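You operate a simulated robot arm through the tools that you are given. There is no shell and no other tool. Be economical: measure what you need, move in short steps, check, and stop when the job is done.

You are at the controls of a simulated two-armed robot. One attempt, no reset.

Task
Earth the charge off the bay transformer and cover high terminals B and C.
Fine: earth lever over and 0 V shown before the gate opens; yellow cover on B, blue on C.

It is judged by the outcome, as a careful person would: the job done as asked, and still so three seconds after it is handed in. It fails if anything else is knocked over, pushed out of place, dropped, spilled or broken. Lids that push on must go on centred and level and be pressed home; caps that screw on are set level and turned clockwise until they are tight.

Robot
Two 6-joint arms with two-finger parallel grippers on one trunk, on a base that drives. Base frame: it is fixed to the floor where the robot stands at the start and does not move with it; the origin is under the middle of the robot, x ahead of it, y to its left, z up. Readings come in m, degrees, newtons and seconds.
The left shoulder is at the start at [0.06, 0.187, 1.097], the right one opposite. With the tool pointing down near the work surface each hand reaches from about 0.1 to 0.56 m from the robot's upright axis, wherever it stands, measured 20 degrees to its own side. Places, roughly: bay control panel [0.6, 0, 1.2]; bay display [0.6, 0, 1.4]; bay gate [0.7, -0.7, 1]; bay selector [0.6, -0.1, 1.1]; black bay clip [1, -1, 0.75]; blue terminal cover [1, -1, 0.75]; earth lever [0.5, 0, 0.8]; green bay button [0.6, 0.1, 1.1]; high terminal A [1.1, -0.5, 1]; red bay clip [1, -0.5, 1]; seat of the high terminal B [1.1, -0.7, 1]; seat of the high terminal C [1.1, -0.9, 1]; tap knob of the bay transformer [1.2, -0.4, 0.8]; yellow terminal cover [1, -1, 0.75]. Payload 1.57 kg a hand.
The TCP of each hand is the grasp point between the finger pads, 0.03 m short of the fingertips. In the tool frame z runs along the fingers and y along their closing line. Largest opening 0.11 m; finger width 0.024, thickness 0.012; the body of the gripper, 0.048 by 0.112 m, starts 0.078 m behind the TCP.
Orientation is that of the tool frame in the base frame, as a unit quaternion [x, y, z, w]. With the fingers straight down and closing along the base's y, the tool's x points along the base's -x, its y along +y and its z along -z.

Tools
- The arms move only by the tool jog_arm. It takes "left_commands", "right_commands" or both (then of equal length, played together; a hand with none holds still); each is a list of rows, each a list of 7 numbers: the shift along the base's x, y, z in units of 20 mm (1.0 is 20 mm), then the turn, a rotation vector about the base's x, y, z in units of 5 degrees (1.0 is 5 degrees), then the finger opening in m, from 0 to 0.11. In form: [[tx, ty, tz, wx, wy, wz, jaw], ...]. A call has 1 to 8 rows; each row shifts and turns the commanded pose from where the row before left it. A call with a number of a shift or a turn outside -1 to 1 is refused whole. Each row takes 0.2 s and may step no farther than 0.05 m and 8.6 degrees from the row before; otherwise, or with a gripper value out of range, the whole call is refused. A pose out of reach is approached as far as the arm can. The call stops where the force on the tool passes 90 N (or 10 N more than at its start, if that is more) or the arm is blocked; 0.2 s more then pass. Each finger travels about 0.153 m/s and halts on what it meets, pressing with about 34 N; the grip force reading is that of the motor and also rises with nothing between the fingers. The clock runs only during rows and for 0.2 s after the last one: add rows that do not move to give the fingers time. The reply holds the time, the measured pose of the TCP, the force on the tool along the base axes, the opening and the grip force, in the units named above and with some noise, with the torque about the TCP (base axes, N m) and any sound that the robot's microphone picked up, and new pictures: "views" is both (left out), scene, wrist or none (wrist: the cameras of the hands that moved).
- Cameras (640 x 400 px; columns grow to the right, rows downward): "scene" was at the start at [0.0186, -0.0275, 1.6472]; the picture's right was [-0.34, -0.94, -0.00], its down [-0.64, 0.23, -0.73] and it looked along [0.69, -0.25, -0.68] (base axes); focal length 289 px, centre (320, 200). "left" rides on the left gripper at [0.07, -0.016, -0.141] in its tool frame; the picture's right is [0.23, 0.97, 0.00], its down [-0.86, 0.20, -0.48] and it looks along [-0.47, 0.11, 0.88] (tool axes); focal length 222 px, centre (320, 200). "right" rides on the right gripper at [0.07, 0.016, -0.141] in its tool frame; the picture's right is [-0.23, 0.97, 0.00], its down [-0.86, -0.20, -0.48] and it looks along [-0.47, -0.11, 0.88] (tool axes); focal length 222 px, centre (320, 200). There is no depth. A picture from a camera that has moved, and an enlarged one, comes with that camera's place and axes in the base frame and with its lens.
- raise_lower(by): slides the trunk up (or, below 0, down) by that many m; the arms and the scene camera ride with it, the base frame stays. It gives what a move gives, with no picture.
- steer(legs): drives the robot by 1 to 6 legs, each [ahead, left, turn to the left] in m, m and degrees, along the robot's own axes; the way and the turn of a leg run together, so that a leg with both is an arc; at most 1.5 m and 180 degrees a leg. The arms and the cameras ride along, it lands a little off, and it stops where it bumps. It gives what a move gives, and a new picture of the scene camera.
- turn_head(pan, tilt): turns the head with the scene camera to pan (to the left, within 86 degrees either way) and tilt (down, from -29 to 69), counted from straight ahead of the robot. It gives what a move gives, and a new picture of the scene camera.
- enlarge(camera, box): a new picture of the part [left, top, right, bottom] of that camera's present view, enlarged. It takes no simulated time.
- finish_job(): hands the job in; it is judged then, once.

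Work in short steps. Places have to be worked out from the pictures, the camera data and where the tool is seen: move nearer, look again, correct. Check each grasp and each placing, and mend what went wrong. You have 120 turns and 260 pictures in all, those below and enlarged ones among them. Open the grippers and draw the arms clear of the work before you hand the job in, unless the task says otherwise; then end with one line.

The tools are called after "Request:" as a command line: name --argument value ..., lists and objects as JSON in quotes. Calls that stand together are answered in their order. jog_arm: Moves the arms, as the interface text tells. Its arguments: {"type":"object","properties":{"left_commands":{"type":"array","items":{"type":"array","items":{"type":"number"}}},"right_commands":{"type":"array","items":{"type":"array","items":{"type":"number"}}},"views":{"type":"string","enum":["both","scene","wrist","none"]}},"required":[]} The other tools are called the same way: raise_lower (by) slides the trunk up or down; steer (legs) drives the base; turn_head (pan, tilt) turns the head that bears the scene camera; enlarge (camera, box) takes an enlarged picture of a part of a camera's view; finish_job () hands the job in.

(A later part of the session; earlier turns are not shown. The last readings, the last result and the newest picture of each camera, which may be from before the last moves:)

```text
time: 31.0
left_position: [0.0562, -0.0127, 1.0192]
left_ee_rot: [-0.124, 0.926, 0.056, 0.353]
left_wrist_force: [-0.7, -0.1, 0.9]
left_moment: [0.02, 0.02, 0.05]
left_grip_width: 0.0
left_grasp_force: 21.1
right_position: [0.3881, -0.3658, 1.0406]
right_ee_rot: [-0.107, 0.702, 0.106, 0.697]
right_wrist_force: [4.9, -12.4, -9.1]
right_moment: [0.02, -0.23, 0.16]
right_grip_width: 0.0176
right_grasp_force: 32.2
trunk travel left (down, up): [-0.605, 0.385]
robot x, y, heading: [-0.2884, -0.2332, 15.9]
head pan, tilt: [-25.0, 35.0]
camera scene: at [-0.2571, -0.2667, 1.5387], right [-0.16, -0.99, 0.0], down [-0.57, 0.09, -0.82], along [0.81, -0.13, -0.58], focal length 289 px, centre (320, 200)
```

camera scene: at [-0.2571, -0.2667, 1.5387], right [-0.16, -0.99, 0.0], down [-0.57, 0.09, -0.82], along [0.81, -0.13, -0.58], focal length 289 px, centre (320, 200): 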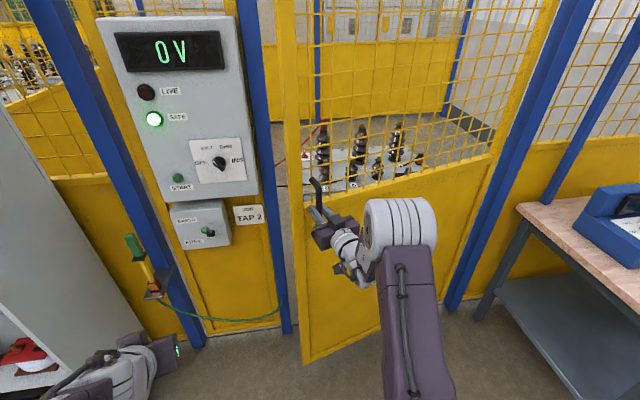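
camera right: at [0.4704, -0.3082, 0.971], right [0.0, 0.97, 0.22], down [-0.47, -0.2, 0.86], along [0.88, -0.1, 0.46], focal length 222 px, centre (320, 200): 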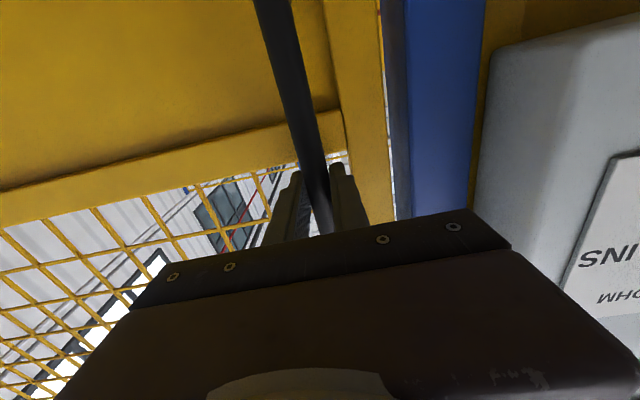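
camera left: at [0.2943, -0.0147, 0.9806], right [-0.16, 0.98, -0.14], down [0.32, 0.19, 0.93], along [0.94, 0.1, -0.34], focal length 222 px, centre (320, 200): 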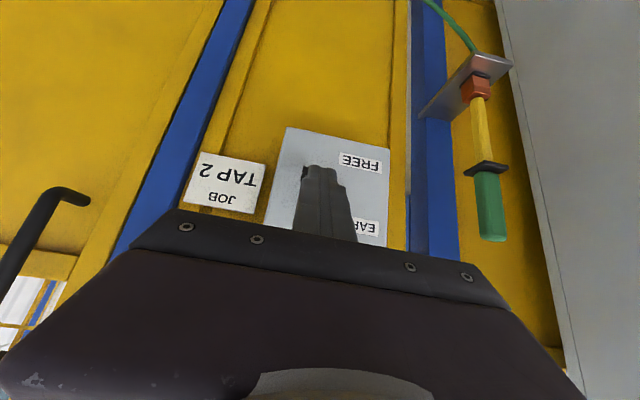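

Side load is small and the arc works. Continue two more legs of 10°.

Request:
steer --legs '[[-0.2, -0.12, 10], [-0.2, -0.12, 10]]'

```text
time: 34.1
left_position: [-0.2964, -0.2907, 1.0172]
left_ee_rot: [-0.282, 0.891, 0.112, 0.339]
left_wrist_force: [-0.1, -0.6, -0.9]
left_moment: [0.02, 0.01, -0.01]
left_grip_width: 0.0
left_grasp_force: 21.0
right_position: [0.1331, -0.5072, 1.0426]
right_ee_rot: [-0.231, 0.673, 0.222, 0.667]
right_wrist_force: [-19.5, 25.5, -24.4]
right_moment: [0.53, 0.05, 0.23]
right_grip_width: 0.018
right_grasp_force: 32.1
trunk travel left (down, up): [-0.605, 0.385]
robot x, y, heading: [-0.5438, -0.6236, 35.9]
head pan, tilt: [-25.0, 35.0]
camera scene: at [-0.5067, -0.6314, 1.5388], right [0.19, -0.98, 0.0], down [-0.56, -0.11, -0.82], along [0.8, 0.15, -0.57], focal length 289 px, centre (320, 200)
```

scene: 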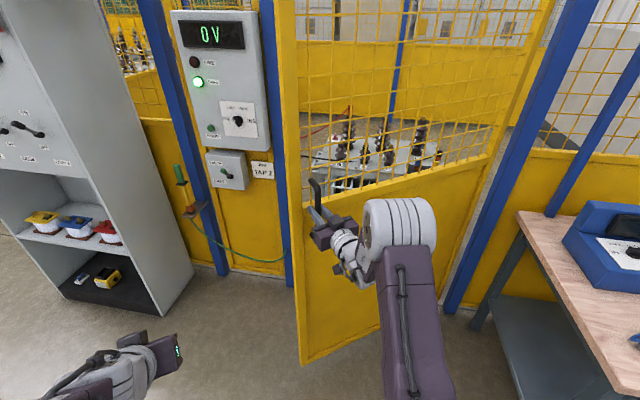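

Fitted hinge ≈[0.65, -1.125]. I relieve the outward load and drive 2 more corrected legs.

Request:
jog_arm --right_commands '[[-0.28, 0.36, 0.2, 0, 0, 0, 0.0]]' --views "none"

Request:
steer --legs '[[-0.193, -0.118, 10], [-0.193, -0.118, 10]]'

```text
time: 34.5
left_position: [-0.2931, -0.2954, 1.0186]
left_ee_rot: [-0.281, 0.891, 0.115, 0.337]
left_wrist_force: [0.2, 0.6, 0.4]
left_moment: [-0.01, 0.03, -0.05]
left_grip_width: 0.0
left_grasp_force: 21.4
right_position: [0.1337, -0.5077, 1.0429]
right_ee_rot: [-0.226, 0.676, 0.222, 0.665]
right_wrist_force: [8.4, -10.1, -13.1]
right_moment: [-0.1, 0.37, -0.19]
right_grip_width: 0.0178
right_grasp_force: 32.5
trunk travel left (down, up): [-0.605, 0.385]
robot x, y, heading: [-0.541, -0.6206, 35.8]
head pan, tilt: [-25.0, 35.0]
```

```text
time: 37.5
left_position: [-0.5185, -0.6657, 1.0179]
left_ee_rot: [-0.433, 0.827, 0.174, 0.312]
left_wrist_force: [-0.1, -0.3, -0.2]
left_moment: [0.01, 0.01, -0.01]
left_grip_width: 0.0
left_grasp_force: 20.9
right_position: [-0.0472, -0.7166, 1.0432]
right_ee_rot: [-0.344, 0.624, 0.339, 0.615]
right_wrist_force: [17.7, -10.6, -22.1]
right_moment: [0.15, -0.1, 0.13]
right_grip_width: 0.018
right_grasp_force: 32.2
trunk travel left (down, up): [-0.605, 0.385]
robot x, y, heading: [-0.6437, -1.0552, 56.1]
head pan, tilt: [-25.0, 35.0]
camera scene: at [-0.5924, -1.0616, 1.5385], right [0.52, -0.86, 0.0], down [-0.5, -0.29, -0.82], along [0.7, 0.42, -0.58], focal length 289 px, centre (320, 200)
```

scene: 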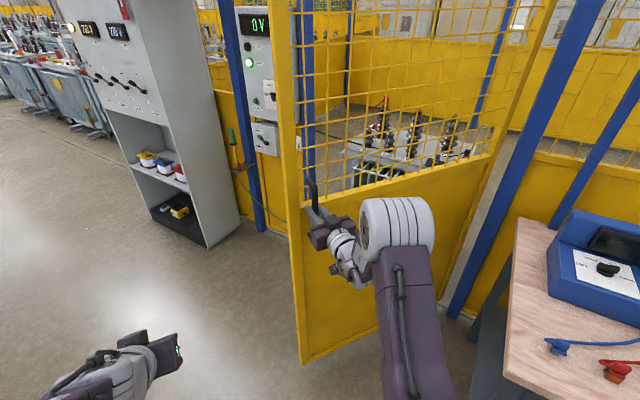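

Gate about 55° open. Two more legs (10°+8°), staying clear of the bench.

Request:
steer --legs '[[-0.193, -0.118, 10], [-0.154, -0.094, 8]]'

```text
time: 40.3
left_position: [-0.6038, -1.0452, 1.0175]
left_ee_rot: [-0.556, 0.75, 0.218, 0.283]
left_wrist_force: [0.0, -0.5, 0.8]
left_moment: [0.06, 0.04, -0.02]
left_grip_width: 0.0
left_grasp_force: 21.6
right_position: [-0.1422, -0.9488, 1.0411]
right_ee_rot: [-0.44, 0.564, 0.426, 0.554]
right_wrist_force: [-16.7, 3.7, -26.5]
right_moment: [0.31, 0.39, 0.21]
right_grip_width: 0.0177
right_grasp_force: 32.3
trunk travel left (down, up): [-0.605, 0.385]
robot x, y, heading: [-0.5966, -1.4581, 73.8]
head pan, tilt: [-25.0, 35.0]
camera scene: at [-0.5571, -1.4434, 1.5388], right [0.75, -0.66, 0.0], down [-0.38, -0.43, -0.82], along [0.54, 0.62, -0.58], focal length 289 px, centre (320, 200)
```

scene: 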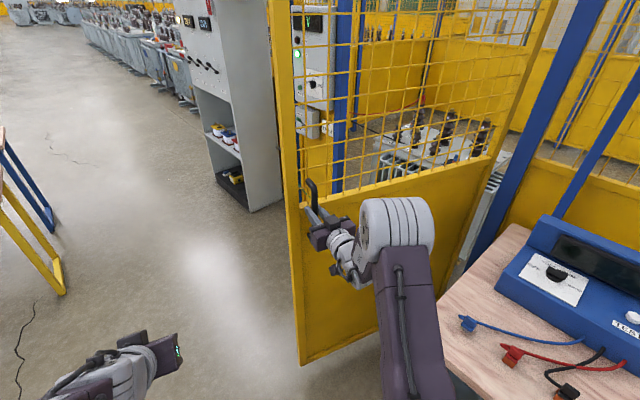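

Gate ≈72° open. Release the handle and withdraw the hand straight back.

Request:
jog_arm --right_commands '[[0, 0, 0, 0, 0, 0, 0.03], [0, 0, 0, 0, 0, 0, 0.07], [0, 0, 0, 0, 0, 0, 0.09], [-0.28, -0.95, 0, 0, 0, 0, 0.09], [-0.28, -0.95, 0, 0, 0, 0, 0.09], [-0.28, -0.95, 0, 0, 0, 0, 0.09], [-0.28, -0.95, 0, 0, 0, 0, 0.09], [-0.28, -0.95, 0, 0, 0, 0, 0.09]]' --views "scene"

```text
time: 42.1
left_position: [-0.6039, -1.0481, 1.0195]
left_ee_rot: [-0.557, 0.75, 0.219, 0.284]
left_wrist_force: [0.6, 0.2, 0.2]
left_moment: [-0.01, 0.01, 0.01]
left_grip_width: 0.0
left_grasp_force: 21.8
right_position: [-0.1505, -1.0399, 1.068]
right_ee_rot: [-0.439, 0.564, 0.43, 0.552]
right_wrist_force: [-1.1, 0.4, -0.4]
right_moment: [0.01, 0.02, 0.01]
right_grip_width: 0.0904
right_grasp_force: 0.0
right hand out of reach, approached as far as the arm can: row 5, 6, 7, 8
trunk travel left (down, up): [-0.605, 0.385]
robot x, y, heading: [-0.5998, -1.4597, 74.1]
head pan, tilt: [-25.0, 35.0]
camera scene: at [-0.557, -1.4485, 1.5388], right [0.75, -0.66, 0.0], down [-0.38, -0.43, -0.82], along [0.54, 0.62, -0.57], focal length 289 px, centre (320, 200)
```

scene: 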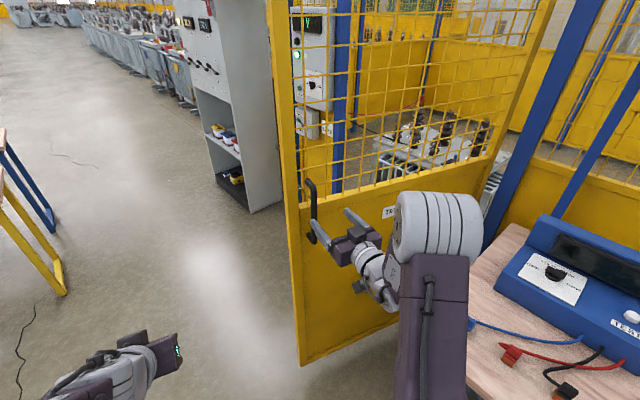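

Now drive around the gate's free edge: left/back, forward past it, then turn to face the bay.

Request:
steer --legs '[[-0.1, 0.3, 0], [1.2, 0, 0], [0, 0, -74]]'

```text
time: 53.0
left_position: [-0.1854, -0.1973, 1.0197]
left_ee_rot: [-0.001, 0.934, 0.007, 0.357]
left_wrist_force: [0.6, 0.3, -0.3]
left_moment: [-0.01, 0.02, 0.0]
left_grip_width: 0.0
left_grasp_force: 21.0
right_position: [-0.0416, -0.6287, 1.0664]
right_ee_rot: [-0.018, 0.714, 0.017, 0.7]
right_wrist_force: [0.6, -0.2, -0.5]
right_moment: [-0.03, -0.06, 0.02]
right_grip_width: 0.0899
right_grasp_force: 0.0
trunk travel left (down, up): [-0.605, 0.385]
robot x, y, heading: [-0.5713, -0.3251, 0.9]
head pan, tilt: [-25.0, 35.0]
camera scene: at [-0.5536, -0.3589, 1.5388], right [-0.41, -0.91, 0.0], down [-0.52, 0.23, -0.82], along [0.75, -0.33, -0.57], focal length 289 px, centre (320, 200)
```

scene: 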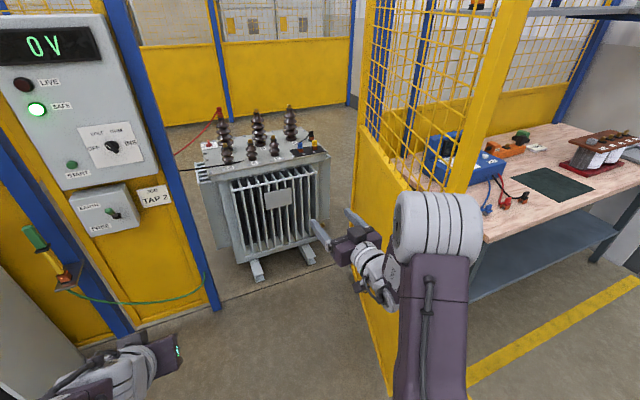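

Transformer is in view through the open gate. Zooming in on its top.

Request:
enlarge --camera "scene" --box '[190, 95, 340, 190]'

```text
4.21 times, centred on (265, 142) of scene
camera zoom: at [-0.5536, -0.3589, 1.5388], right [-0.41, -0.91, 0.0], down [-0.52, 0.23, -0.82], along [0.75, -0.33, -0.57], focal length 1216 px, centre (552, 442)
```

zoom: 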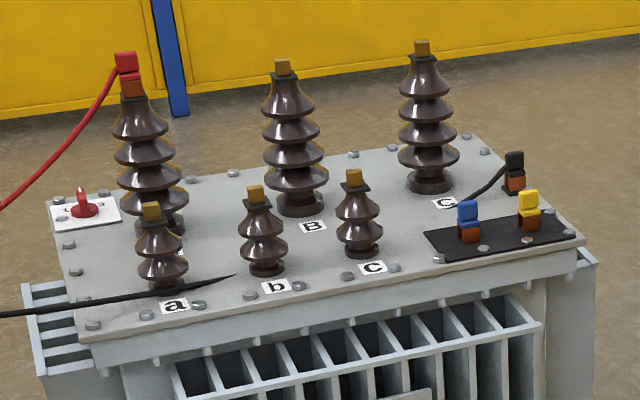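

Raise the trunk back and turn both hands to point straight down before entering.

Request:
raise_lower --by 0.2

Request:
jog_arm --left_commands '[[-0.3, 0, 0.3, 0, 1, 0, 0.05], [-0.3, 0, 0.3, 0, 1, 0, 0.05], [-0.3, 0, 0.3, 0, 1, 0, 0.05], [-0.3, 0, 0.3, 0, 1, 0, 0.05], [0, 0, 0.3, 0, 1, 0, 0.05], [0, 0, 0.3, 0, 1, 0, 0.05], [0, 0, 0.3, 0, 1, 0, 0.05], [0, 0, 0.3, 0, 1, 0, 0.05]]' --right_commands '[[-0.3, 0, 0, 0, 1, 0, 0.09], [-0.3, 0, 0, 0, 1, 0, 0.09], [-0.3, 0, 0, 0, 1, 0, 0.09], [-0.3, 0, 0, 0, 1, 0, 0.09], [-0.3, 0, 0, 0, 1, 0, 0.09], [-0.3, 0, 0, 0, 1, 0, 0.09], [-0.3, 0, 0, 0, 1, 0, 0.09], [-0.3, 0, 0, 0, 1, 0, 0.09]]' --views "none"

Request:
jog_arm --right_commands '[[-0.3, 0, 0, 0, 1, 0, 0.09], [-0.3, 0, 0, 0, 1, 0, 0.09], [-0.3, 0, 0, 0, 1, 0, 0.09], [-0.3, 0, 0, 0, 1, 0, 0.09], [-0.3, 0, 0, 0, 1, 0, 0.09], [-0.3, 0, 0, 0, 1, 0, 0.09], [-0.3, 0, 0, 0, 1, 0, 0.09], [-0.3, 0, 0, 0, 1, 0, 0.09]]' --left_commands '[[0, 0, 0.3, 0, 0, 0, 0.05], [0, 0, 0.3, 0, 0, 0, 0.05], [0, 0, 0.3, 0, 0, 0, 0.05], [0, 0, 0.3, 0, 0, 0, 0.05], [0, 0, 0.3, 0, 0, 0, 0.05], [0, 0, 0, 0, 0, 0, 0.05], [0, 0, 0, 0, 0, 0, 0.05], [0, 0, 0, 0, 0, 0, 0.05]]' --views "scene"

```text
time: 55.2
left_position: [-0.1834, -0.1958, 1.2196]
left_ee_rot: [-0.001, 0.934, 0.007, 0.357]
left_wrist_force: [-0.3, 0.4, -0.5]
left_moment: [-0.02, 0.0, 0.02]
left_grip_width: 0.0
left_grasp_force: 21.5
right_position: [-0.0424, -0.6293, 1.2663]
right_ee_rot: [-0.017, 0.714, 0.017, 0.7]
right_wrist_force: [-1.1, 0.7, 0.6]
right_moment: [0.01, 0.0, 0.0]
right_grip_width: 0.09
right_grasp_force: 0.1
trunk travel left (down, up): [-0.805, 0.185]
robot x, y, heading: [-0.5753, -0.3206, 0.7]
head pan, tilt: [-25.0, 35.0]
```

```text
time: 57.0
left_position: [-0.2069, -0.196, 1.2678]
left_ee_rot: [0.0, 1.0, 0.007, 0.016]
left_wrist_force: [0.3, -0.1, 0.0]
left_moment: [0.0, 0.0, 0.0]
left_grip_width: 0.0499
left_grasp_force: 0.0
right_position: [-0.09, -0.6292, 1.2677]
right_ee_rot: [-0.01, 0.911, 0.022, 0.412]
right_wrist_force: [0.5, -0.2, 0.1]
right_moment: [-0.01, 0.03, 0.01]
right_grip_width: 0.0898
right_grasp_force: 0.0
trunk travel left (down, up): [-0.805, 0.185]
robot x, y, heading: [-0.5715, -0.3239, 1.0]
head pan, tilt: [-25.0, 35.0]
```

```text
time: 58.8
left_position: [-0.2081, -0.1966, 1.298]
left_ee_rot: [0.0, 1.0, 0.007, 0.017]
left_wrist_force: [0.5, 0.3, -0.3]
left_moment: [0.04, -0.02, 0.01]
left_grip_width: 0.0501
left_grasp_force: 0.1
right_position: [-0.1395, -0.6286, 1.2666]
right_ee_rot: [-0.002, 0.997, 0.025, 0.076]
right_wrist_force: [-0.1, -0.9, 0.3]
right_moment: [0.0, 0.04, 0.01]
right_grip_width: 0.0902
right_grasp_force: 0.1
trunk travel left (down, up): [-0.805, 0.185]
robot x, y, heading: [-0.5781, -0.3225, 1.0]
head pan, tilt: [-25.0, 35.0]
camera scene: at [-0.5527, -0.359, 1.7388], right [-0.41, -0.91, 0.0], down [-0.52, 0.23, -0.82], along [0.75, -0.33, -0.57], focal length 289 px, centre (320, 200)
```

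scene: 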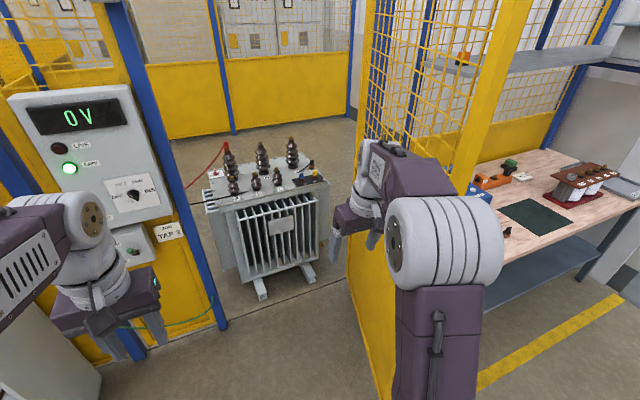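

I drive forward diagonal into the gate opening, part way, keeping clear of the gate leaf.

Request:
steer --legs '[[0.5, -0.2, 0], [0.2, -0.1, -1]]'

Request:
turn_head --pan -10 --tilt 42

```text
time: 63.2
left_position: [0.4993, -0.4858, 1.2973]
left_ee_rot: [0.006, 1.0, 0.007, 0.019]
left_wrist_force: [-0.5, -0.3, -0.1]
left_moment: [-0.02, -0.02, -0.02]
left_grip_width: 0.0499
left_grasp_force: 0.1
right_position: [0.5653, -0.9201, 1.2681]
right_ee_rot: [0.003, 0.997, 0.024, 0.077]
right_wrist_force: [0.9, 0.6, 0.6]
right_moment: [0.0, -0.02, -0.01]
right_grip_width: 0.09
right_grasp_force: 0.0
trunk travel left (down, up): [-0.805, 0.185]
robot x, y, heading: [0.1364, -0.6079, 0.3]
head pan, tilt: [-25.0, 35.0]
camera scene: at [0.1522, -0.6444, 1.7389], right [-0.42, -0.91, 0.0], down [-0.52, 0.24, -0.82], along [0.75, -0.34, -0.57], focal length 289 px, centre (320, 200)
```

scene: 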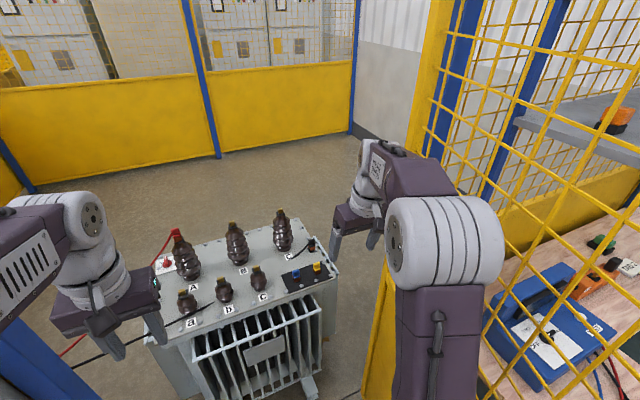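

```text
time: 64.0
left_position: [0.5024, -0.4873, 1.2971]
left_ee_rot: [0.007, 1.0, 0.008, 0.016]
left_wrist_force: [-0.4, -0.1, 0.2]
left_moment: [0.02, 0.02, 0.03]
left_grip_width: 0.0502
left_grasp_force: 0.1
right_position: [0.568, -0.9214, 1.2659]
right_ee_rot: [0.002, 0.997, 0.025, 0.076]
right_wrist_force: [0.4, 1.2, 1.0]
right_moment: [0.03, 0.02, 0.0]
right_grip_width: 0.0903
right_grasp_force: 0.1
trunk travel left (down, up): [-0.805, 0.185]
robot x, y, heading: [0.1334, -0.6084, 0.3]
head pan, tilt: [-10.0, 42.0]
camera scene: at [0.1591, -0.624, 1.7283], right [-0.17, -0.99, 0.0], down [-0.66, 0.11, -0.74], along [0.73, -0.12, -0.67], focal length 289 px, centre (320, 200)
```

scene: 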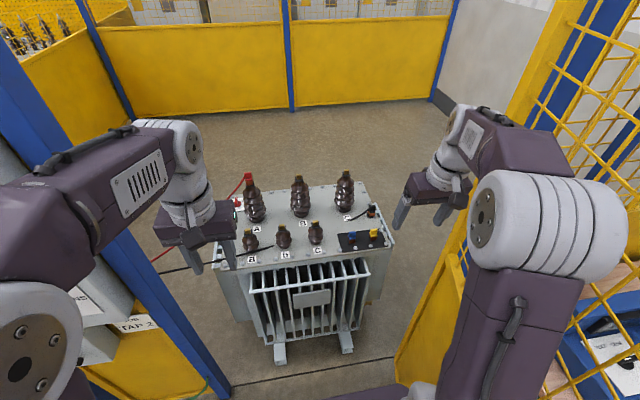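

Measure the tops from this view with a zoom.

Request:
enlarge --camera "scene" --box '[225, 160, 405, 275]'

```text
3.48 times, centred on (315, 218) of scene
camera zoom: at [0.1591, -0.624, 1.7283], right [-0.17, -0.99, 0.0], down [-0.66, 0.11, -0.74], along [0.73, -0.12, -0.67], focal length 1005 px, centre (337, 139)
```

zoom: 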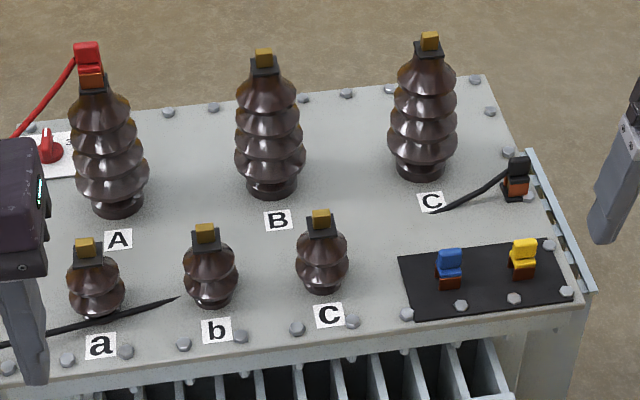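

Triangulated: yellow cover top ≈[0.90,-0.973,0.855], blue ≈[0.90,-0.883,0.855], B top ≈[1.11,-0.70,1.014], C top ≈[1.11,-0.90,1.014]. Before driving in, tuck both elbows inward and start tilting the right hand.

Request:
jog_arm --left_commands '[[0, -1, 0, 0, 0, 0, 0.05], [0, -1, 0, 0, 0, 0, 0.05], [0, -1, 0, 0, 0, 0, 0.05], [0, -1, 0, 0, 0, 0, 0.05], [0, -1, 0, 0, 0, 0, 0.05], [0, -1, 0, 0, 0, 0, 0.05], [0, -1, 0, 0, 0, 0, 0.05], [0, -0.5, 0, 0, 0, 0, 0.05]]' --right_commands '[[0.5, 0.6, 0, -0.57, -1, 0, 0.08], [0.5, 0.6, 0, 0, -1, 0, 0.08], [0.5, 0.6, 0, 0, -1, 0, 0.08], [0.5, 0.6, 0, 0, -1, 0, 0.08], [0.5, 0.6, 0, 0, -1, 0, 0.08], [0.5, 0.6, 0, 0, -1, 0, 0.08], [0.5, 0.6, 0, 0, -1, 0, 0.08], [0.5, 0.6, 0, 0, -0.26, 0, 0.08]]' --views "scene"

```text
time: 65.8
left_position: [0.503, -0.6385, 1.2985]
left_ee_rot: [0.006, 1.0, 0.008, 0.017]
left_wrist_force: [-0.3, -0.5, 0.5]
left_moment: [-0.02, 0.03, -0.04]
left_grip_width: 0.0499
left_grasp_force: 0.1
right_position: [0.6485, -0.8242, 1.2671]
right_ee_rot: [0.001, 0.923, -0.002, 0.384]
right_wrist_force: [-0.2, 0.8, 0.1]
right_moment: [0.0, 0.01, 0.01]
right_grip_width: 0.0797
right_grasp_force: 0.1
trunk travel left (down, up): [-0.805, 0.185]
robot x, y, heading: [0.1339, -0.613, 0.3]
head pan, tilt: [-10.0, 42.0]
camera scene: at [0.1586, -0.6233, 1.7283], right [-0.17, -0.99, 0.0], down [-0.66, 0.11, -0.74], along [0.73, -0.12, -0.67], focal length 289 px, centre (320, 200)
```

scene: 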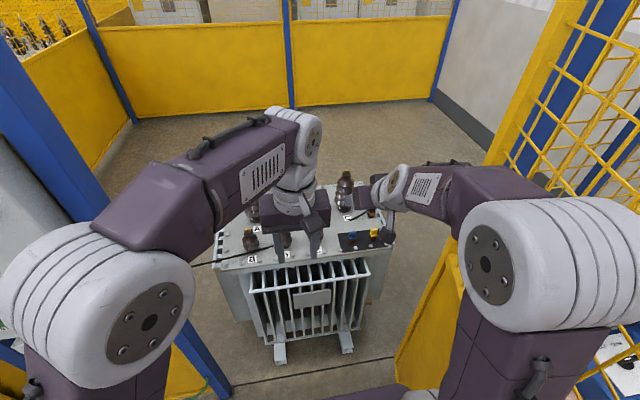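

Elbows are inside the gap. Drive forward 0.2 m with a slight shift right.

Request:
steer --legs '[[0.2, -0.03, 0]]'

```text
time: 67.4
left_position: [0.699, -0.668, 1.2988]
left_ee_rot: [0.006, 1.0, 0.006, 0.019]
left_wrist_force: [-0.7, -0.1, -0.2]
left_moment: [-0.02, -0.04, -0.04]
left_grip_width: 0.0501
left_grasp_force: 0.1
right_position: [0.8442, -0.853, 1.269]
right_ee_rot: [0.0, 0.923, -0.001, 0.384]
right_wrist_force: [-0.3, 0.9, -0.2]
right_moment: [-0.01, -0.04, 0.0]
right_grip_width: 0.0798
right_grasp_force: 0.0
trunk travel left (down, up): [-0.805, 0.185]
robot x, y, heading: [0.3331, -0.6374, 0.3]
head pan, tilt: [-10.0, 42.0]
camera scene: at [0.3531, -0.6518, 1.7284], right [-0.17, -0.99, 0.0], down [-0.66, 0.11, -0.74], along [0.73, -0.12, -0.67], focal length 289 px, centre (320, 200)
```

scene: 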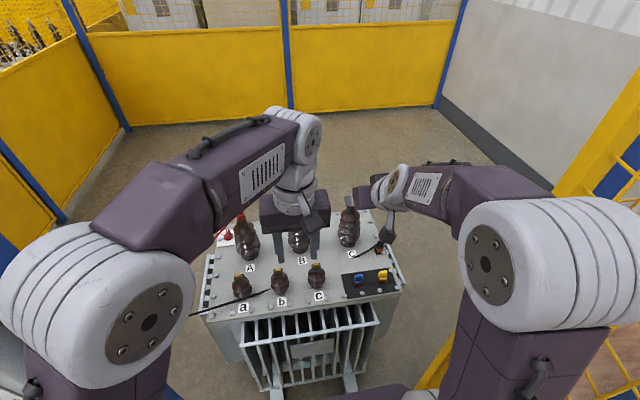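

Move the right hand down in front of the yellow cover to about [0.80,-0.972,1.0].

Request:
jog_arm --right_commands '[[-0.16, -0.43, -0.95, 0, 0, 0, 0.07], [-0.16, -0.43, -0.95, 0, 0, 0, 0.07], [-0.16, -0.43, -0.95, 0, 0, 0, 0.07], [-0.16, -0.43, -0.95, 0, 0, 0, 0.07], [-0.16, -0.43, -0.95, 0, 0, 0, 0.07], [-0.16, -0.43, -0.95, 0, 0, 0, 0.07], [-0.16, -0.43, -0.95, 0, 0, 0, 0.07], [-0.16, -0.43, -0.95, 0, 0, 0, 0.07]]' --views "none"

Request:
jog_arm --right_commands '[[-0.16, -0.43, -0.95, 0, 0, 0, 0.07], [-0.16, -0.43, -0.95, 0, 0, 0, 0.07], [-0.16, -0.43, -0.95, 0, 0, 0, 0.07], [-0.16, -0.43, -0.95, 0, 0, 0, 0.07], [-0.16, -0.43, -0.95, 0, 0, 0, 0.07], [-0.16, -0.43, -0.95, 0, 0, 0, 0.07]]' --views "both"

```text
time: 69.2
left_position: [0.7009, -0.667, 1.2963]
left_ee_rot: [0.006, 1.0, 0.008, 0.017]
left_wrist_force: [-0.6, -0.7, 0.1]
left_moment: [0.01, 0.0, -0.02]
left_grip_width: 0.0504
left_grasp_force: 0.1
right_position: [0.822, -0.9241, 1.116]
right_ee_rot: [0.0, 0.924, 0.0, 0.383]
right_wrist_force: [0.5, 0.0, 0.3]
right_moment: [0.02, 0.02, 0.03]
right_grip_width: 0.07
right_grasp_force: 0.1
trunk travel left (down, up): [-0.805, 0.185]
robot x, y, heading: [0.3375, -0.6383, 0.1]
head pan, tilt: [-10.0, 42.0]
```

```text
time: 70.6
left_position: [0.7013, -0.6685, 1.2979]
left_ee_rot: [0.007, 1.0, 0.008, 0.017]
left_wrist_force: [0.6, 0.6, 0.1]
left_moment: [0.01, -0.03, 0.01]
left_grip_width: 0.0499
left_grasp_force: 0.1
right_position: [0.8225, -0.992, 1.023]
right_ee_rot: [0.0, 0.924, 0.004, 0.382]
right_wrist_force: [-0.9, -0.8, 0.1]
right_moment: [0.02, 0.02, 0.01]
right_grip_width: 0.07
right_grasp_force: 0.1
right hand out of reach, approached as far as the arm can: row 3, 4, 5, 6
trunk travel left (down, up): [-0.805, 0.185]
robot x, y, heading: [0.3328, -0.6396, 0.3]
head pan, tilt: [-10.0, 42.0]
camera scene: at [0.3578, -0.6532, 1.7283], right [-0.17, -0.99, 0.0], down [-0.66, 0.11, -0.74], along [0.73, -0.12, -0.67], focal length 289 px, centre (320, 200)
camera right: at [0.6734, -0.9775, 1.0731], right [0.16, 0.97, 0.17], down [0.27, -0.21, 0.94], along [0.95, -0.1, -0.29], focal length 222 px, centre (320, 200)
```

scene: 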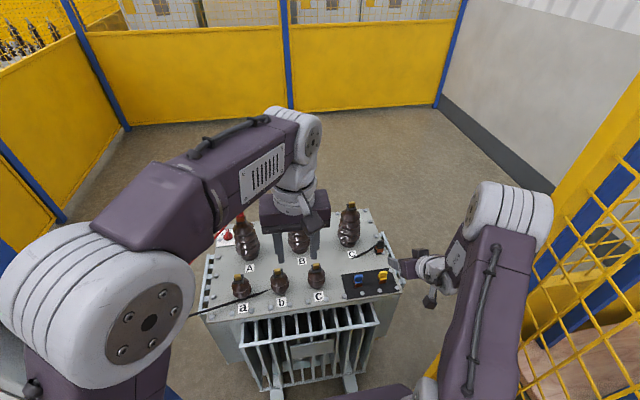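
right: 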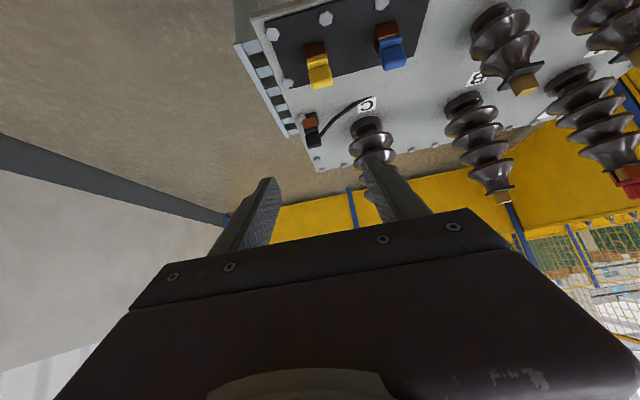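

Tool can't go lower at this trunk height. Raise the hand a bit, then lower the trunk 0.2 m.

Request:
jog_arm --right_commands '[[-0.8, 0.5, 1, 0, 0, 0, 0.07], [-0.8, 0.5, 1, 0, 0, 0, 0.07], [0, 0, 1, 0, 0, 0, 0.07], [0, 0, 1, 0, 0, 0, 0.07], [0, 0, 1, 0, 0, 0, 0.07], [0, 0, 1, 0, 0, 0, 0.07]]' --views "none"

Request:
raise_lower --by -0.2

Request:
jog_arm --right_commands '[[0, 0, 0, 0, 0, 0, 0.07]]' --views "both"

```text
time: 72.0
left_position: [0.7019, -0.6688, 1.2978]
left_ee_rot: [0.006, 1.0, 0.007, 0.016]
left_wrist_force: [0.0, 0.7, -0.3]
left_moment: [-0.01, 0.01, 0.01]
left_grip_width: 0.0501
left_grasp_force: 0.1
right_position: [0.7924, -0.974, 1.1415]
right_ee_rot: [0.0, 0.924, 0.0, 0.384]
right_wrist_force: [0.1, -0.1, -0.4]
right_moment: [-0.01, -0.01, -0.01]
right_grip_width: 0.07
right_grasp_force: 0.1
right hand out of reach, approached as far as the arm can: row 1
trunk travel left (down, up): [-0.805, 0.185]
robot x, y, heading: [0.3343, -0.6399, 0.3]
head pan, tilt: [-10.0, 42.0]
```

```text
time: 74.2
left_position: [0.7004, -0.6683, 1.0965]
left_ee_rot: [0.005, 1.0, 0.007, 0.016]
left_wrist_force: [0.1, -0.8, -0.1]
left_moment: [0.02, 0.0, -0.01]
left_grip_width: 0.0499
left_grasp_force: 0.1
right_position: [0.7925, -0.9743, 0.9427]
right_ee_rot: [0.0, 0.924, -0.001, 0.384]
right_wrist_force: [0.4, 0.5, 0.4]
right_moment: [-0.05, -0.03, 0.0]
right_grip_width: 0.0699
right_grasp_force: 0.0
trunk travel left (down, up): [-0.605, 0.385]
robot x, y, heading: [0.3337, -0.6407, 0.4]
head pan, tilt: [-10.0, 42.0]
```

```text
time: 74.6
left_position: [0.7019, -0.6674, 1.0977]
left_ee_rot: [0.006, 1.0, 0.007, 0.017]
left_wrist_force: [-0.1, 0.3, -0.1]
left_moment: [0.02, 0.02, -0.02]
left_grip_width: 0.0503
left_grasp_force: 0.0
right_position: [0.7918, -0.9735, 0.9437]
right_ee_rot: [0.001, 0.923, -0.001, 0.384]
right_wrist_force: [0.8, 0.6, 1.1]
right_moment: [-0.04, -0.01, 0.02]
right_grip_width: 0.0698
right_grasp_force: 0.1
trunk travel left (down, up): [-0.605, 0.385]
robot x, y, heading: [0.3363, -0.6365, 0.1]
head pan, tilt: [-10.0, 42.0]
camera scene: at [0.3575, -0.6525, 1.5283], right [-0.17, -0.99, 0.0], down [-0.66, 0.11, -0.74], along [0.73, -0.12, -0.67], focal length 289 px, centre (320, 200)
camera right: at [0.643, -0.959, 0.992], right [0.16, 0.97, 0.16], down [0.26, -0.2, 0.94], along [0.95, -0.11, -0.29], focal length 222 px, centre (320, 200)
```

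scene: 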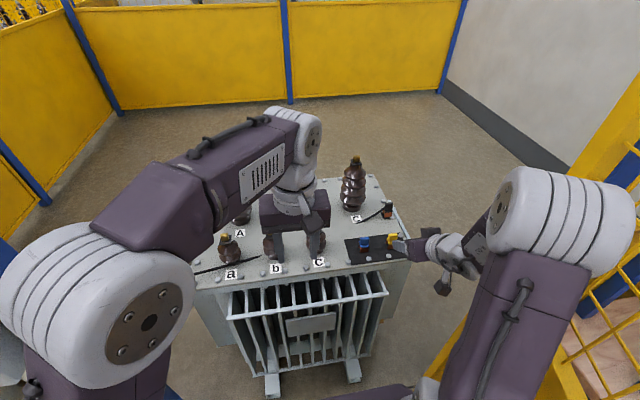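
right: 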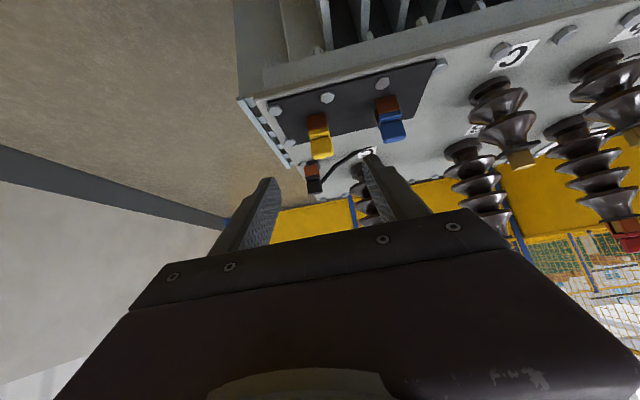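

Close-up of the covers from the right wrist camera.

Request:
enlarge --camera "right" --box '[250, 60, 450, 200]'

```text
2.86 times, centred on (350, 130) of right
camera zoom: at [0.643, -0.959, 0.992], right [0.16, 0.97, 0.16], down [0.26, -0.2, 0.94], along [0.95, -0.11, -0.29], focal length 635 px, centre (234, 400)
```

zoom: 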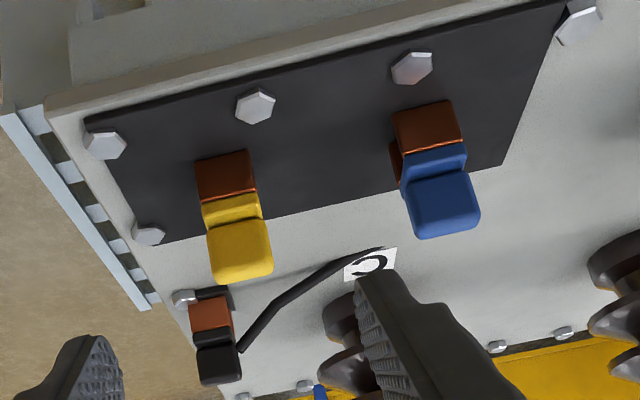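

Cover: brown skirt on mat (z≈0.803), coloured block on top to z≈0.857, ~26 mm wide. Approach the yellow block along the tool axis, stopping just short for a check.

Request:
jog_arm --right_commands '[[0.93, 0, -0.7, 0, 0, 0, 0.06], [0.92, 0, -0.7, 0, 0, 0, 0.06], [0.7, 0, -0.7, 0, 0, 0, 0.06], [0.7, 0, -0.7, 0, 0, 0, 0.06], [0.7, 0, -0.7, 0, 0, 0, 0.06]]' --views "wrist"

```text
time: 75.8
left_position: [0.7007, -0.669, 1.0977]
left_ee_rot: [0.006, 1.0, 0.006, 0.016]
left_wrist_force: [0.4, 0.3, 0.1]
left_moment: [0.01, 0.0, 0.0]
left_grip_width: 0.05
left_grasp_force: 0.1
right_position: [0.8717, -0.9726, 0.8719]
right_ee_rot: [0.0, 0.924, -0.001, 0.383]
right_wrist_force: [0.7, -0.8, -0.2]
right_moment: [-0.04, 0.04, 0.0]
right_grip_width: 0.0601
right_grasp_force: 0.1
trunk travel left (down, up): [-0.605, 0.385]
robot x, y, heading: [0.3372, -0.6397, 0.3]
head pan, tilt: [-10.0, 42.0]
camera right: at [0.7224, -0.9583, 0.9223], right [0.16, 0.97, 0.16], down [0.26, -0.2, 0.94], along [0.95, -0.11, -0.29], focal length 222 px, centre (320, 200)
```

right: 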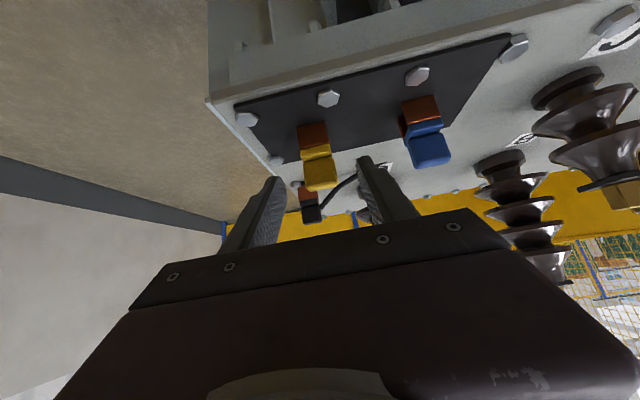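

Block centre confirmed at ≈[0.90,-0.975,0.844]. Advance the last 4 cm and close.

Request:
jog_arm --right_commands '[[0.7, -0.05, -0.7, 0, 0, 0, 0.06], [0.7, -0.05, -0.7, 0, 0, 0, 0.06], [0, 0, 0, 0, 0, 0, 0.04], [0, 0, 0, 0, 0, 0, 0.02], [0, 0, 0, 0, 0, 0, 0.0], [0, 0, 0, 0, 0, 0, 0.0]]' --views "wrist"

```text
time: 77.2
left_position: [0.7002, -0.6682, 1.0969]
left_ee_rot: [0.007, 1.0, 0.007, 0.018]
left_wrist_force: [0.6, 0.5, -0.6]
left_moment: [0.02, -0.02, 0.02]
left_grip_width: 0.0502
left_grasp_force: 0.1
right_position: [0.9006, -0.9752, 0.8465]
right_ee_rot: [0.001, 0.924, -0.001, 0.383]
right_wrist_force: [0.1, -0.3, 1.2]
right_moment: [0.08, -0.02, 0.0]
right_grip_width: 0.0272
right_grasp_force: 33.7
trunk travel left (down, up): [-0.605, 0.385]
robot x, y, heading: [0.3346, -0.6377, 0.3]
head pan, tilt: [-10.0, 42.0]
camera right: at [0.7501, -0.9614, 0.8959], right [0.16, 0.97, 0.16], down [0.26, -0.2, 0.94], along [0.95, -0.11, -0.29], focal length 222 px, centre (320, 200)
```

right: 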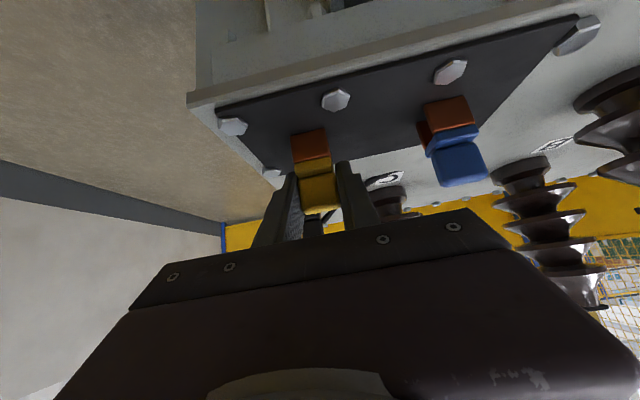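

Gripped at 27 mm. Lift straight up and check.

Request:
jog_arm --right_commands '[[0, 0, 0.5, 0, 0, 0, 0.0], [0, 0, 1, 0, 0, 0, 0.0], [0, 0, 1, 0, 0, 0, 0.0], [0, 0, 1, 0, 0, 0, 0.0]]' --views "wrist"

Request:
enlarge --camera "right" --box '[240, 90, 440, 230]'

```text
time: 78.2
left_position: [0.7009, -0.6685, 1.0976]
left_ee_rot: [0.006, 1.0, 0.007, 0.016]
left_wrist_force: [-0.1, 0.3, 0.2]
left_moment: [-0.03, 0.02, -0.02]
left_grip_width: 0.05
left_grasp_force: 0.1
right_position: [0.9002, -0.9757, 0.9162]
right_ee_rot: [0.0, 0.923, -0.001, 0.384]
right_wrist_force: [0.5, -0.3, -0.4]
right_moment: [0.02, -0.01, 0.03]
right_grip_width: 0.0273
right_grasp_force: 34.0
trunk travel left (down, up): [-0.605, 0.385]
robot x, y, heading: [0.3342, -0.6378, 0.3]
head pan, tilt: [-10.0, 42.0]
camera right: at [0.7496, -0.9611, 0.965], right [0.16, 0.97, 0.16], down [0.26, -0.2, 0.94], along [0.95, -0.11, -0.29], focal length 222 px, centre (320, 200)
```

right: 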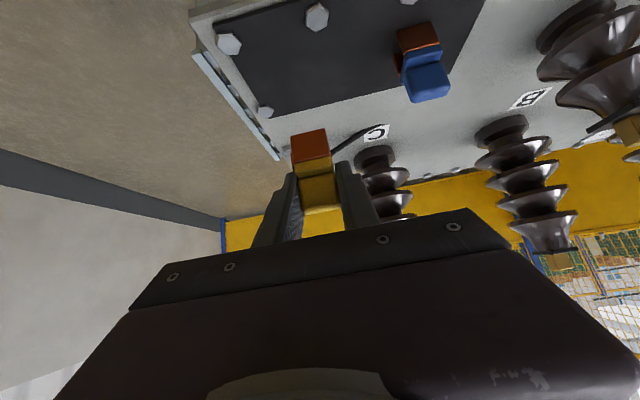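

```text
2.86 times, centred on (340, 160) of right
camera zoom: at [0.7496, -0.9611, 0.965], right [0.16, 0.97, 0.16], down [0.26, -0.2, 0.94], along [0.95, -0.11, -0.29], focal length 635 px, centre (263, 314)
```

zoom: 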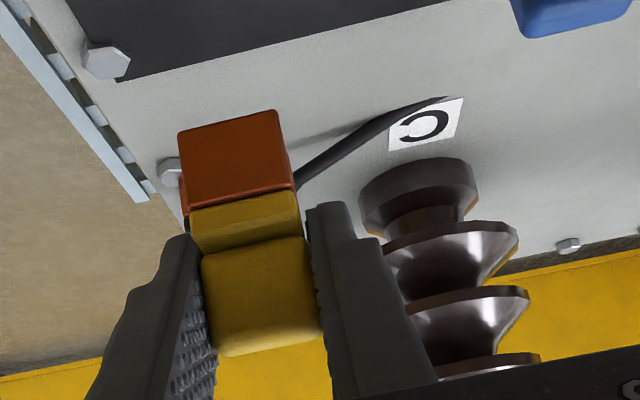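

Held firmly and level. Move the left hand up/back out of the way while raising the right hand.

Request:
jog_arm --left_commands '[[-0.7, 0.5, 0.8, 0, 0, 0, 0.05], [-0.7, 0.5, 0.8, 0, 0, 0, 0.05], [-0.7, 0.5, 0.8, 0, 0, 0, 0.05], [-0.7, 0.5, 0.8, 0, 0, 0, 0.05], [-0.7, 0.5, 0.8, 0, 0, 0, 0.05], [-0.7, 0.5, 0.8, 0, 0, 0, 0.05], [-0.7, 0.5, 0.8, 0, 0, 0, 0.05], [-0.7, 0.5, 0.8, 0, 0, 0, 0.05]]' --right_commands '[[0, 0, 1, 0, 0, 0, 0.0], [0, 0, 1, 0, 0, 0, 0.0], [0, 0, 1, 0, 0, 0, 0.0], [0, 0, 1, 0, 0, 0, 0.0], [0, 0, 1, 0, 0, 0, 0.0], [0, 0, 1, 0, 0, 0, 0.0], [0, 0, 1, 0, 0, 0, 0.0], [0, 0, 1, 0, 0, 0, 0.0]]' --views "none"

Request:
jog_arm --right_commands '[[0.5, 1, 0.7, 0, 0, 0, 0.0], [0.5, 1, 0.7, 0, 0, 0, 0.0], [0.5, 1, 0.6, 0, 0, 0, 0.0], [0.5, 1, 0, 0, 0, 0, 0.0], [0.5, 1, 0, 0, 0, 0, 0.0], [0.5, 1, 0, 0, 0, 0, 0.0], [0.5, 1, 0, 0, 0, 0, 0.0], [0.5, 1, 0, 0, 0, 0, 0.0]]' --views "scene"

```text
time: 80.0
left_position: [0.5896, -0.5889, 1.2257]
left_ee_rot: [0.006, 1.0, 0.006, 0.017]
left_wrist_force: [0.5, -0.1, 0.4]
left_moment: [-0.02, -0.01, 0.01]
left_grip_width: 0.05
left_grasp_force: 0.0
right_position: [0.8989, -0.976, 1.0753]
right_ee_rot: [0.0, 0.924, 0.0, 0.384]
right_wrist_force: [-0.3, 0.5, -1.3]
right_moment: [-0.01, 0.01, 0.01]
right_grip_width: 0.0272
right_grasp_force: 34.1
trunk travel left (down, up): [-0.605, 0.385]
robot x, y, heading: [0.3337, -0.6407, 0.3]
head pan, tilt: [-10.0, 42.0]
```

```text
time: 81.8
left_position: [0.59, -0.5885, 1.2251]
left_ee_rot: [0.007, 1.0, 0.006, 0.016]
left_wrist_force: [-0.7, 0.3, -0.1]
left_moment: [-0.03, 0.0, 0.01]
left_grip_width: 0.0501
left_grasp_force: 0.0
right_position: [0.9813, -0.8132, 1.1139]
right_ee_rot: [0.0, 0.923, -0.001, 0.384]
right_wrist_force: [-0.1, 0.5, 0.6]
right_moment: [0.01, 0.01, -0.03]
right_grip_width: 0.0273
right_grasp_force: 34.1
trunk travel left (down, up): [-0.605, 0.385]
robot x, y, heading: [0.3328, -0.6388, 0.1]
head pan, tilt: [-10.0, 42.0]
camera scene: at [0.3581, -0.6517, 1.5283], right [-0.17, -0.99, 0.0], down [-0.66, 0.11, -0.74], along [0.73, -0.13, -0.67], focal length 289 px, centre (320, 200)
```

scene: 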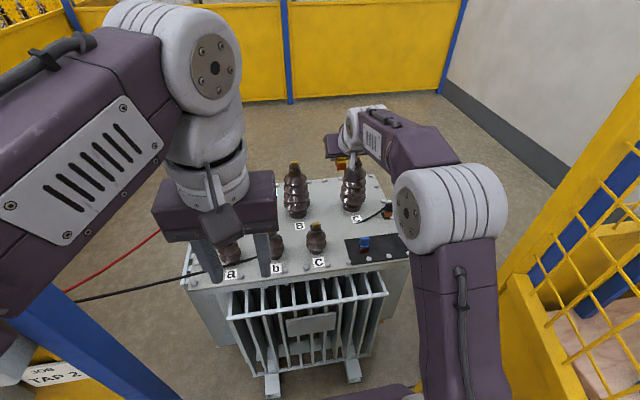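

Continue to above B, then compare with a zoom.

Request:
jog_arm --right_commands '[[0.9, 0.95, 0, 0, 0, 0, 0.0], [0.9, 0.95, 0, 0, 0, 0, 0.0], [0.9, 0.95, 0, 0, 0, 0, 0.0], [0.9, 0.95, 0, 0, 0, 0, 0.0], [0.9, 0.95, 0, 0, 0, 0, 0.0], [0.9, 0.9, 0, 0, 0, 0, 0.0]]' --views "wrist"

Request:
enlarge --camera "scene" --box '[260, 110, 400, 230]'

```text
time: 83.2
left_position: [0.5897, -0.5877, 1.2251]
left_ee_rot: [0.006, 1.0, 0.007, 0.016]
left_wrist_force: [0.6, 0.2, -0.5]
left_moment: [-0.03, 0.0, -0.01]
left_grip_width: 0.05
left_grasp_force: 0.1
right_position: [1.0564, -0.7092, 1.1049]
right_ee_rot: [-0.001, 0.924, 0.0, 0.383]
right_wrist_force: [0.5, 0.1, -0.3]
right_moment: [-0.04, 0.03, -0.01]
right_grip_width: 0.0273
right_grasp_force: 33.8
right hand out of reach, approached as far as the arm can: row 5, 6
trunk travel left (down, up): [-0.605, 0.385]
robot x, y, heading: [0.336, -0.6375, 0.0]
head pan, tilt: [-10.0, 42.0]
camera right: at [0.9077, -0.6947, 1.1544], right [0.16, 0.97, 0.16], down [0.27, -0.2, 0.94], along [0.95, -0.11, -0.29], focal length 222 px, centre (320, 200)
```

right: 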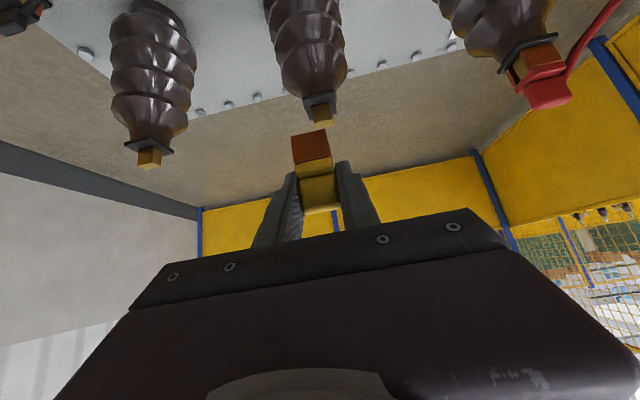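

```text
3.33 times, centred on (330, 170) of scene
camera zoom: at [0.3573, -0.6516, 1.5283], right [-0.17, -0.99, 0.0], down [-0.66, 0.11, -0.74], along [0.73, -0.13, -0.67], focal length 963 px, centre (287, 300)
```

zoom: 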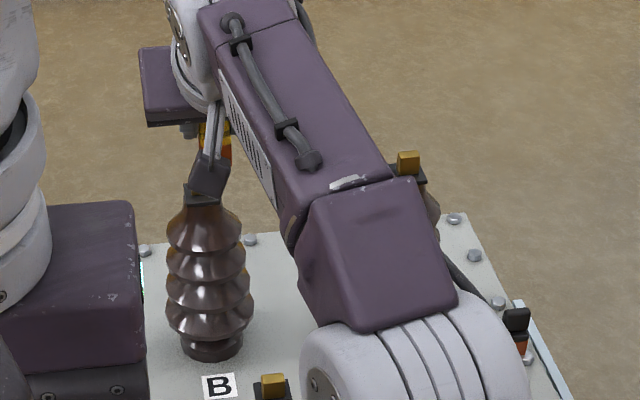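

Arm is at its reach limit; drive forward 0.07 m (cover bottom is ~45 mm above the terminals).

Request:
steer --legs '[[0.07, 0, 0]]'

Request:
jog_arm --right_commands '[[0, 0, 0, 0, 0, 0, 0.0]]' --views "wrist"

```text
time: 84.2
left_position: [0.6608, -0.5886, 1.2264]
left_ee_rot: [0.006, 1.0, 0.007, 0.017]
left_wrist_force: [1.0, 0.1, 0.1]
left_moment: [0.05, 0.04, -0.01]
left_grip_width: 0.0501
left_grasp_force: 0.0
right_position: [1.1281, -0.7095, 1.1043]
right_ee_rot: [-0.001, 0.923, 0.0, 0.384]
right_wrist_force: [-0.1, 0.0, -0.1]
right_moment: [-0.03, -0.02, -0.02]
right_grip_width: 0.0273
right_grasp_force: 34.0
trunk travel left (down, up): [-0.605, 0.385]
robot x, y, heading: [0.4058, -0.6358, 0.5]
head pan, tilt: [-10.0, 42.0]
camera scene: at [0.4284, -0.6518, 1.5283], right [-0.17, -0.99, 0.0], down [-0.66, 0.11, -0.74], along [0.73, -0.12, -0.67], focal length 289 px, centre (320, 200)
```

scene: 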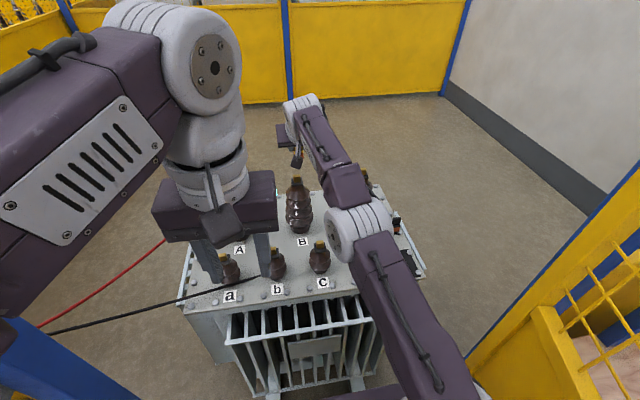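

```text
time: 84.6
left_position: [0.6582, -0.5885, 1.2258]
left_ee_rot: [0.006, 1.0, 0.007, 0.018]
left_wrist_force: [-0.4, 0.4, 0.7]
left_moment: [-0.02, -0.02, -0.01]
left_grip_width: 0.0499
left_grasp_force: 0.0
right_position: [1.1259, -0.708, 1.1061]
right_ee_rot: [0.0, 0.923, -0.001, 0.384]
right_wrist_force: [0.0, -0.2, 0.7]
right_moment: [0.03, -0.04, -0.04]
right_grip_width: 0.0271
right_grasp_force: 34.2
trunk travel left (down, up): [-0.605, 0.385]
robot x, y, heading: [0.4089, -0.6388, 0.5]
head pan, tilt: [-10.0, 42.0]
camera right: at [0.9766, -0.6946, 1.1557], right [0.16, 0.97, 0.16], down [0.26, -0.2, 0.94], along [0.95, -0.11, -0.29], focal length 222 px, centre (320, 200)
```

right: 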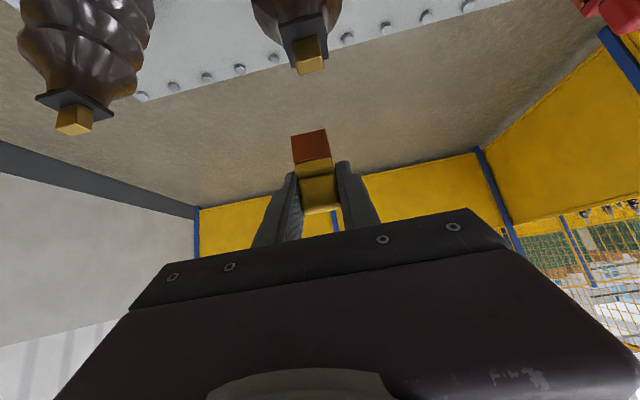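

Zoom in on the scene camera and the wrist camera for the relative alignment of the cover and B.

Request:
enlarge --camera "scene" --box '[265, 130, 345, 200]'

Request:
enlarge --camera "right" --box '[220, 0, 420, 140]'

```text
5.71 times, centred on (305, 165) of scene
camera zoom: at [0.4256, -0.6519, 1.5284], right [-0.17, -0.99, 0.0], down [-0.66, 0.11, -0.74], along [0.73, -0.12, -0.67], focal length 1651 px, centre (406, 400)
```

zoom: 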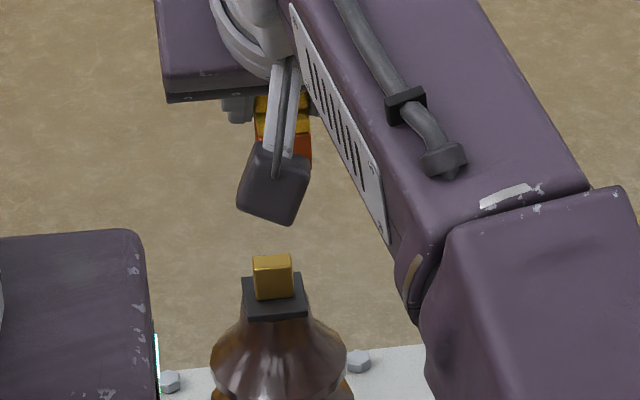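

```text
2.86 times, centred on (320, 70) of right
camera zoom: at [0.9766, -0.6946, 1.1557], right [0.16, 0.97, 0.16], down [0.26, -0.2, 0.94], along [0.95, -0.11, -0.29], focal length 635 px, centre (320, 571)
```

zoom: 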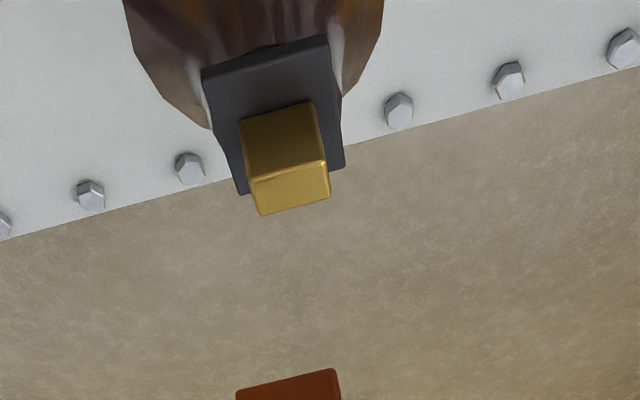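

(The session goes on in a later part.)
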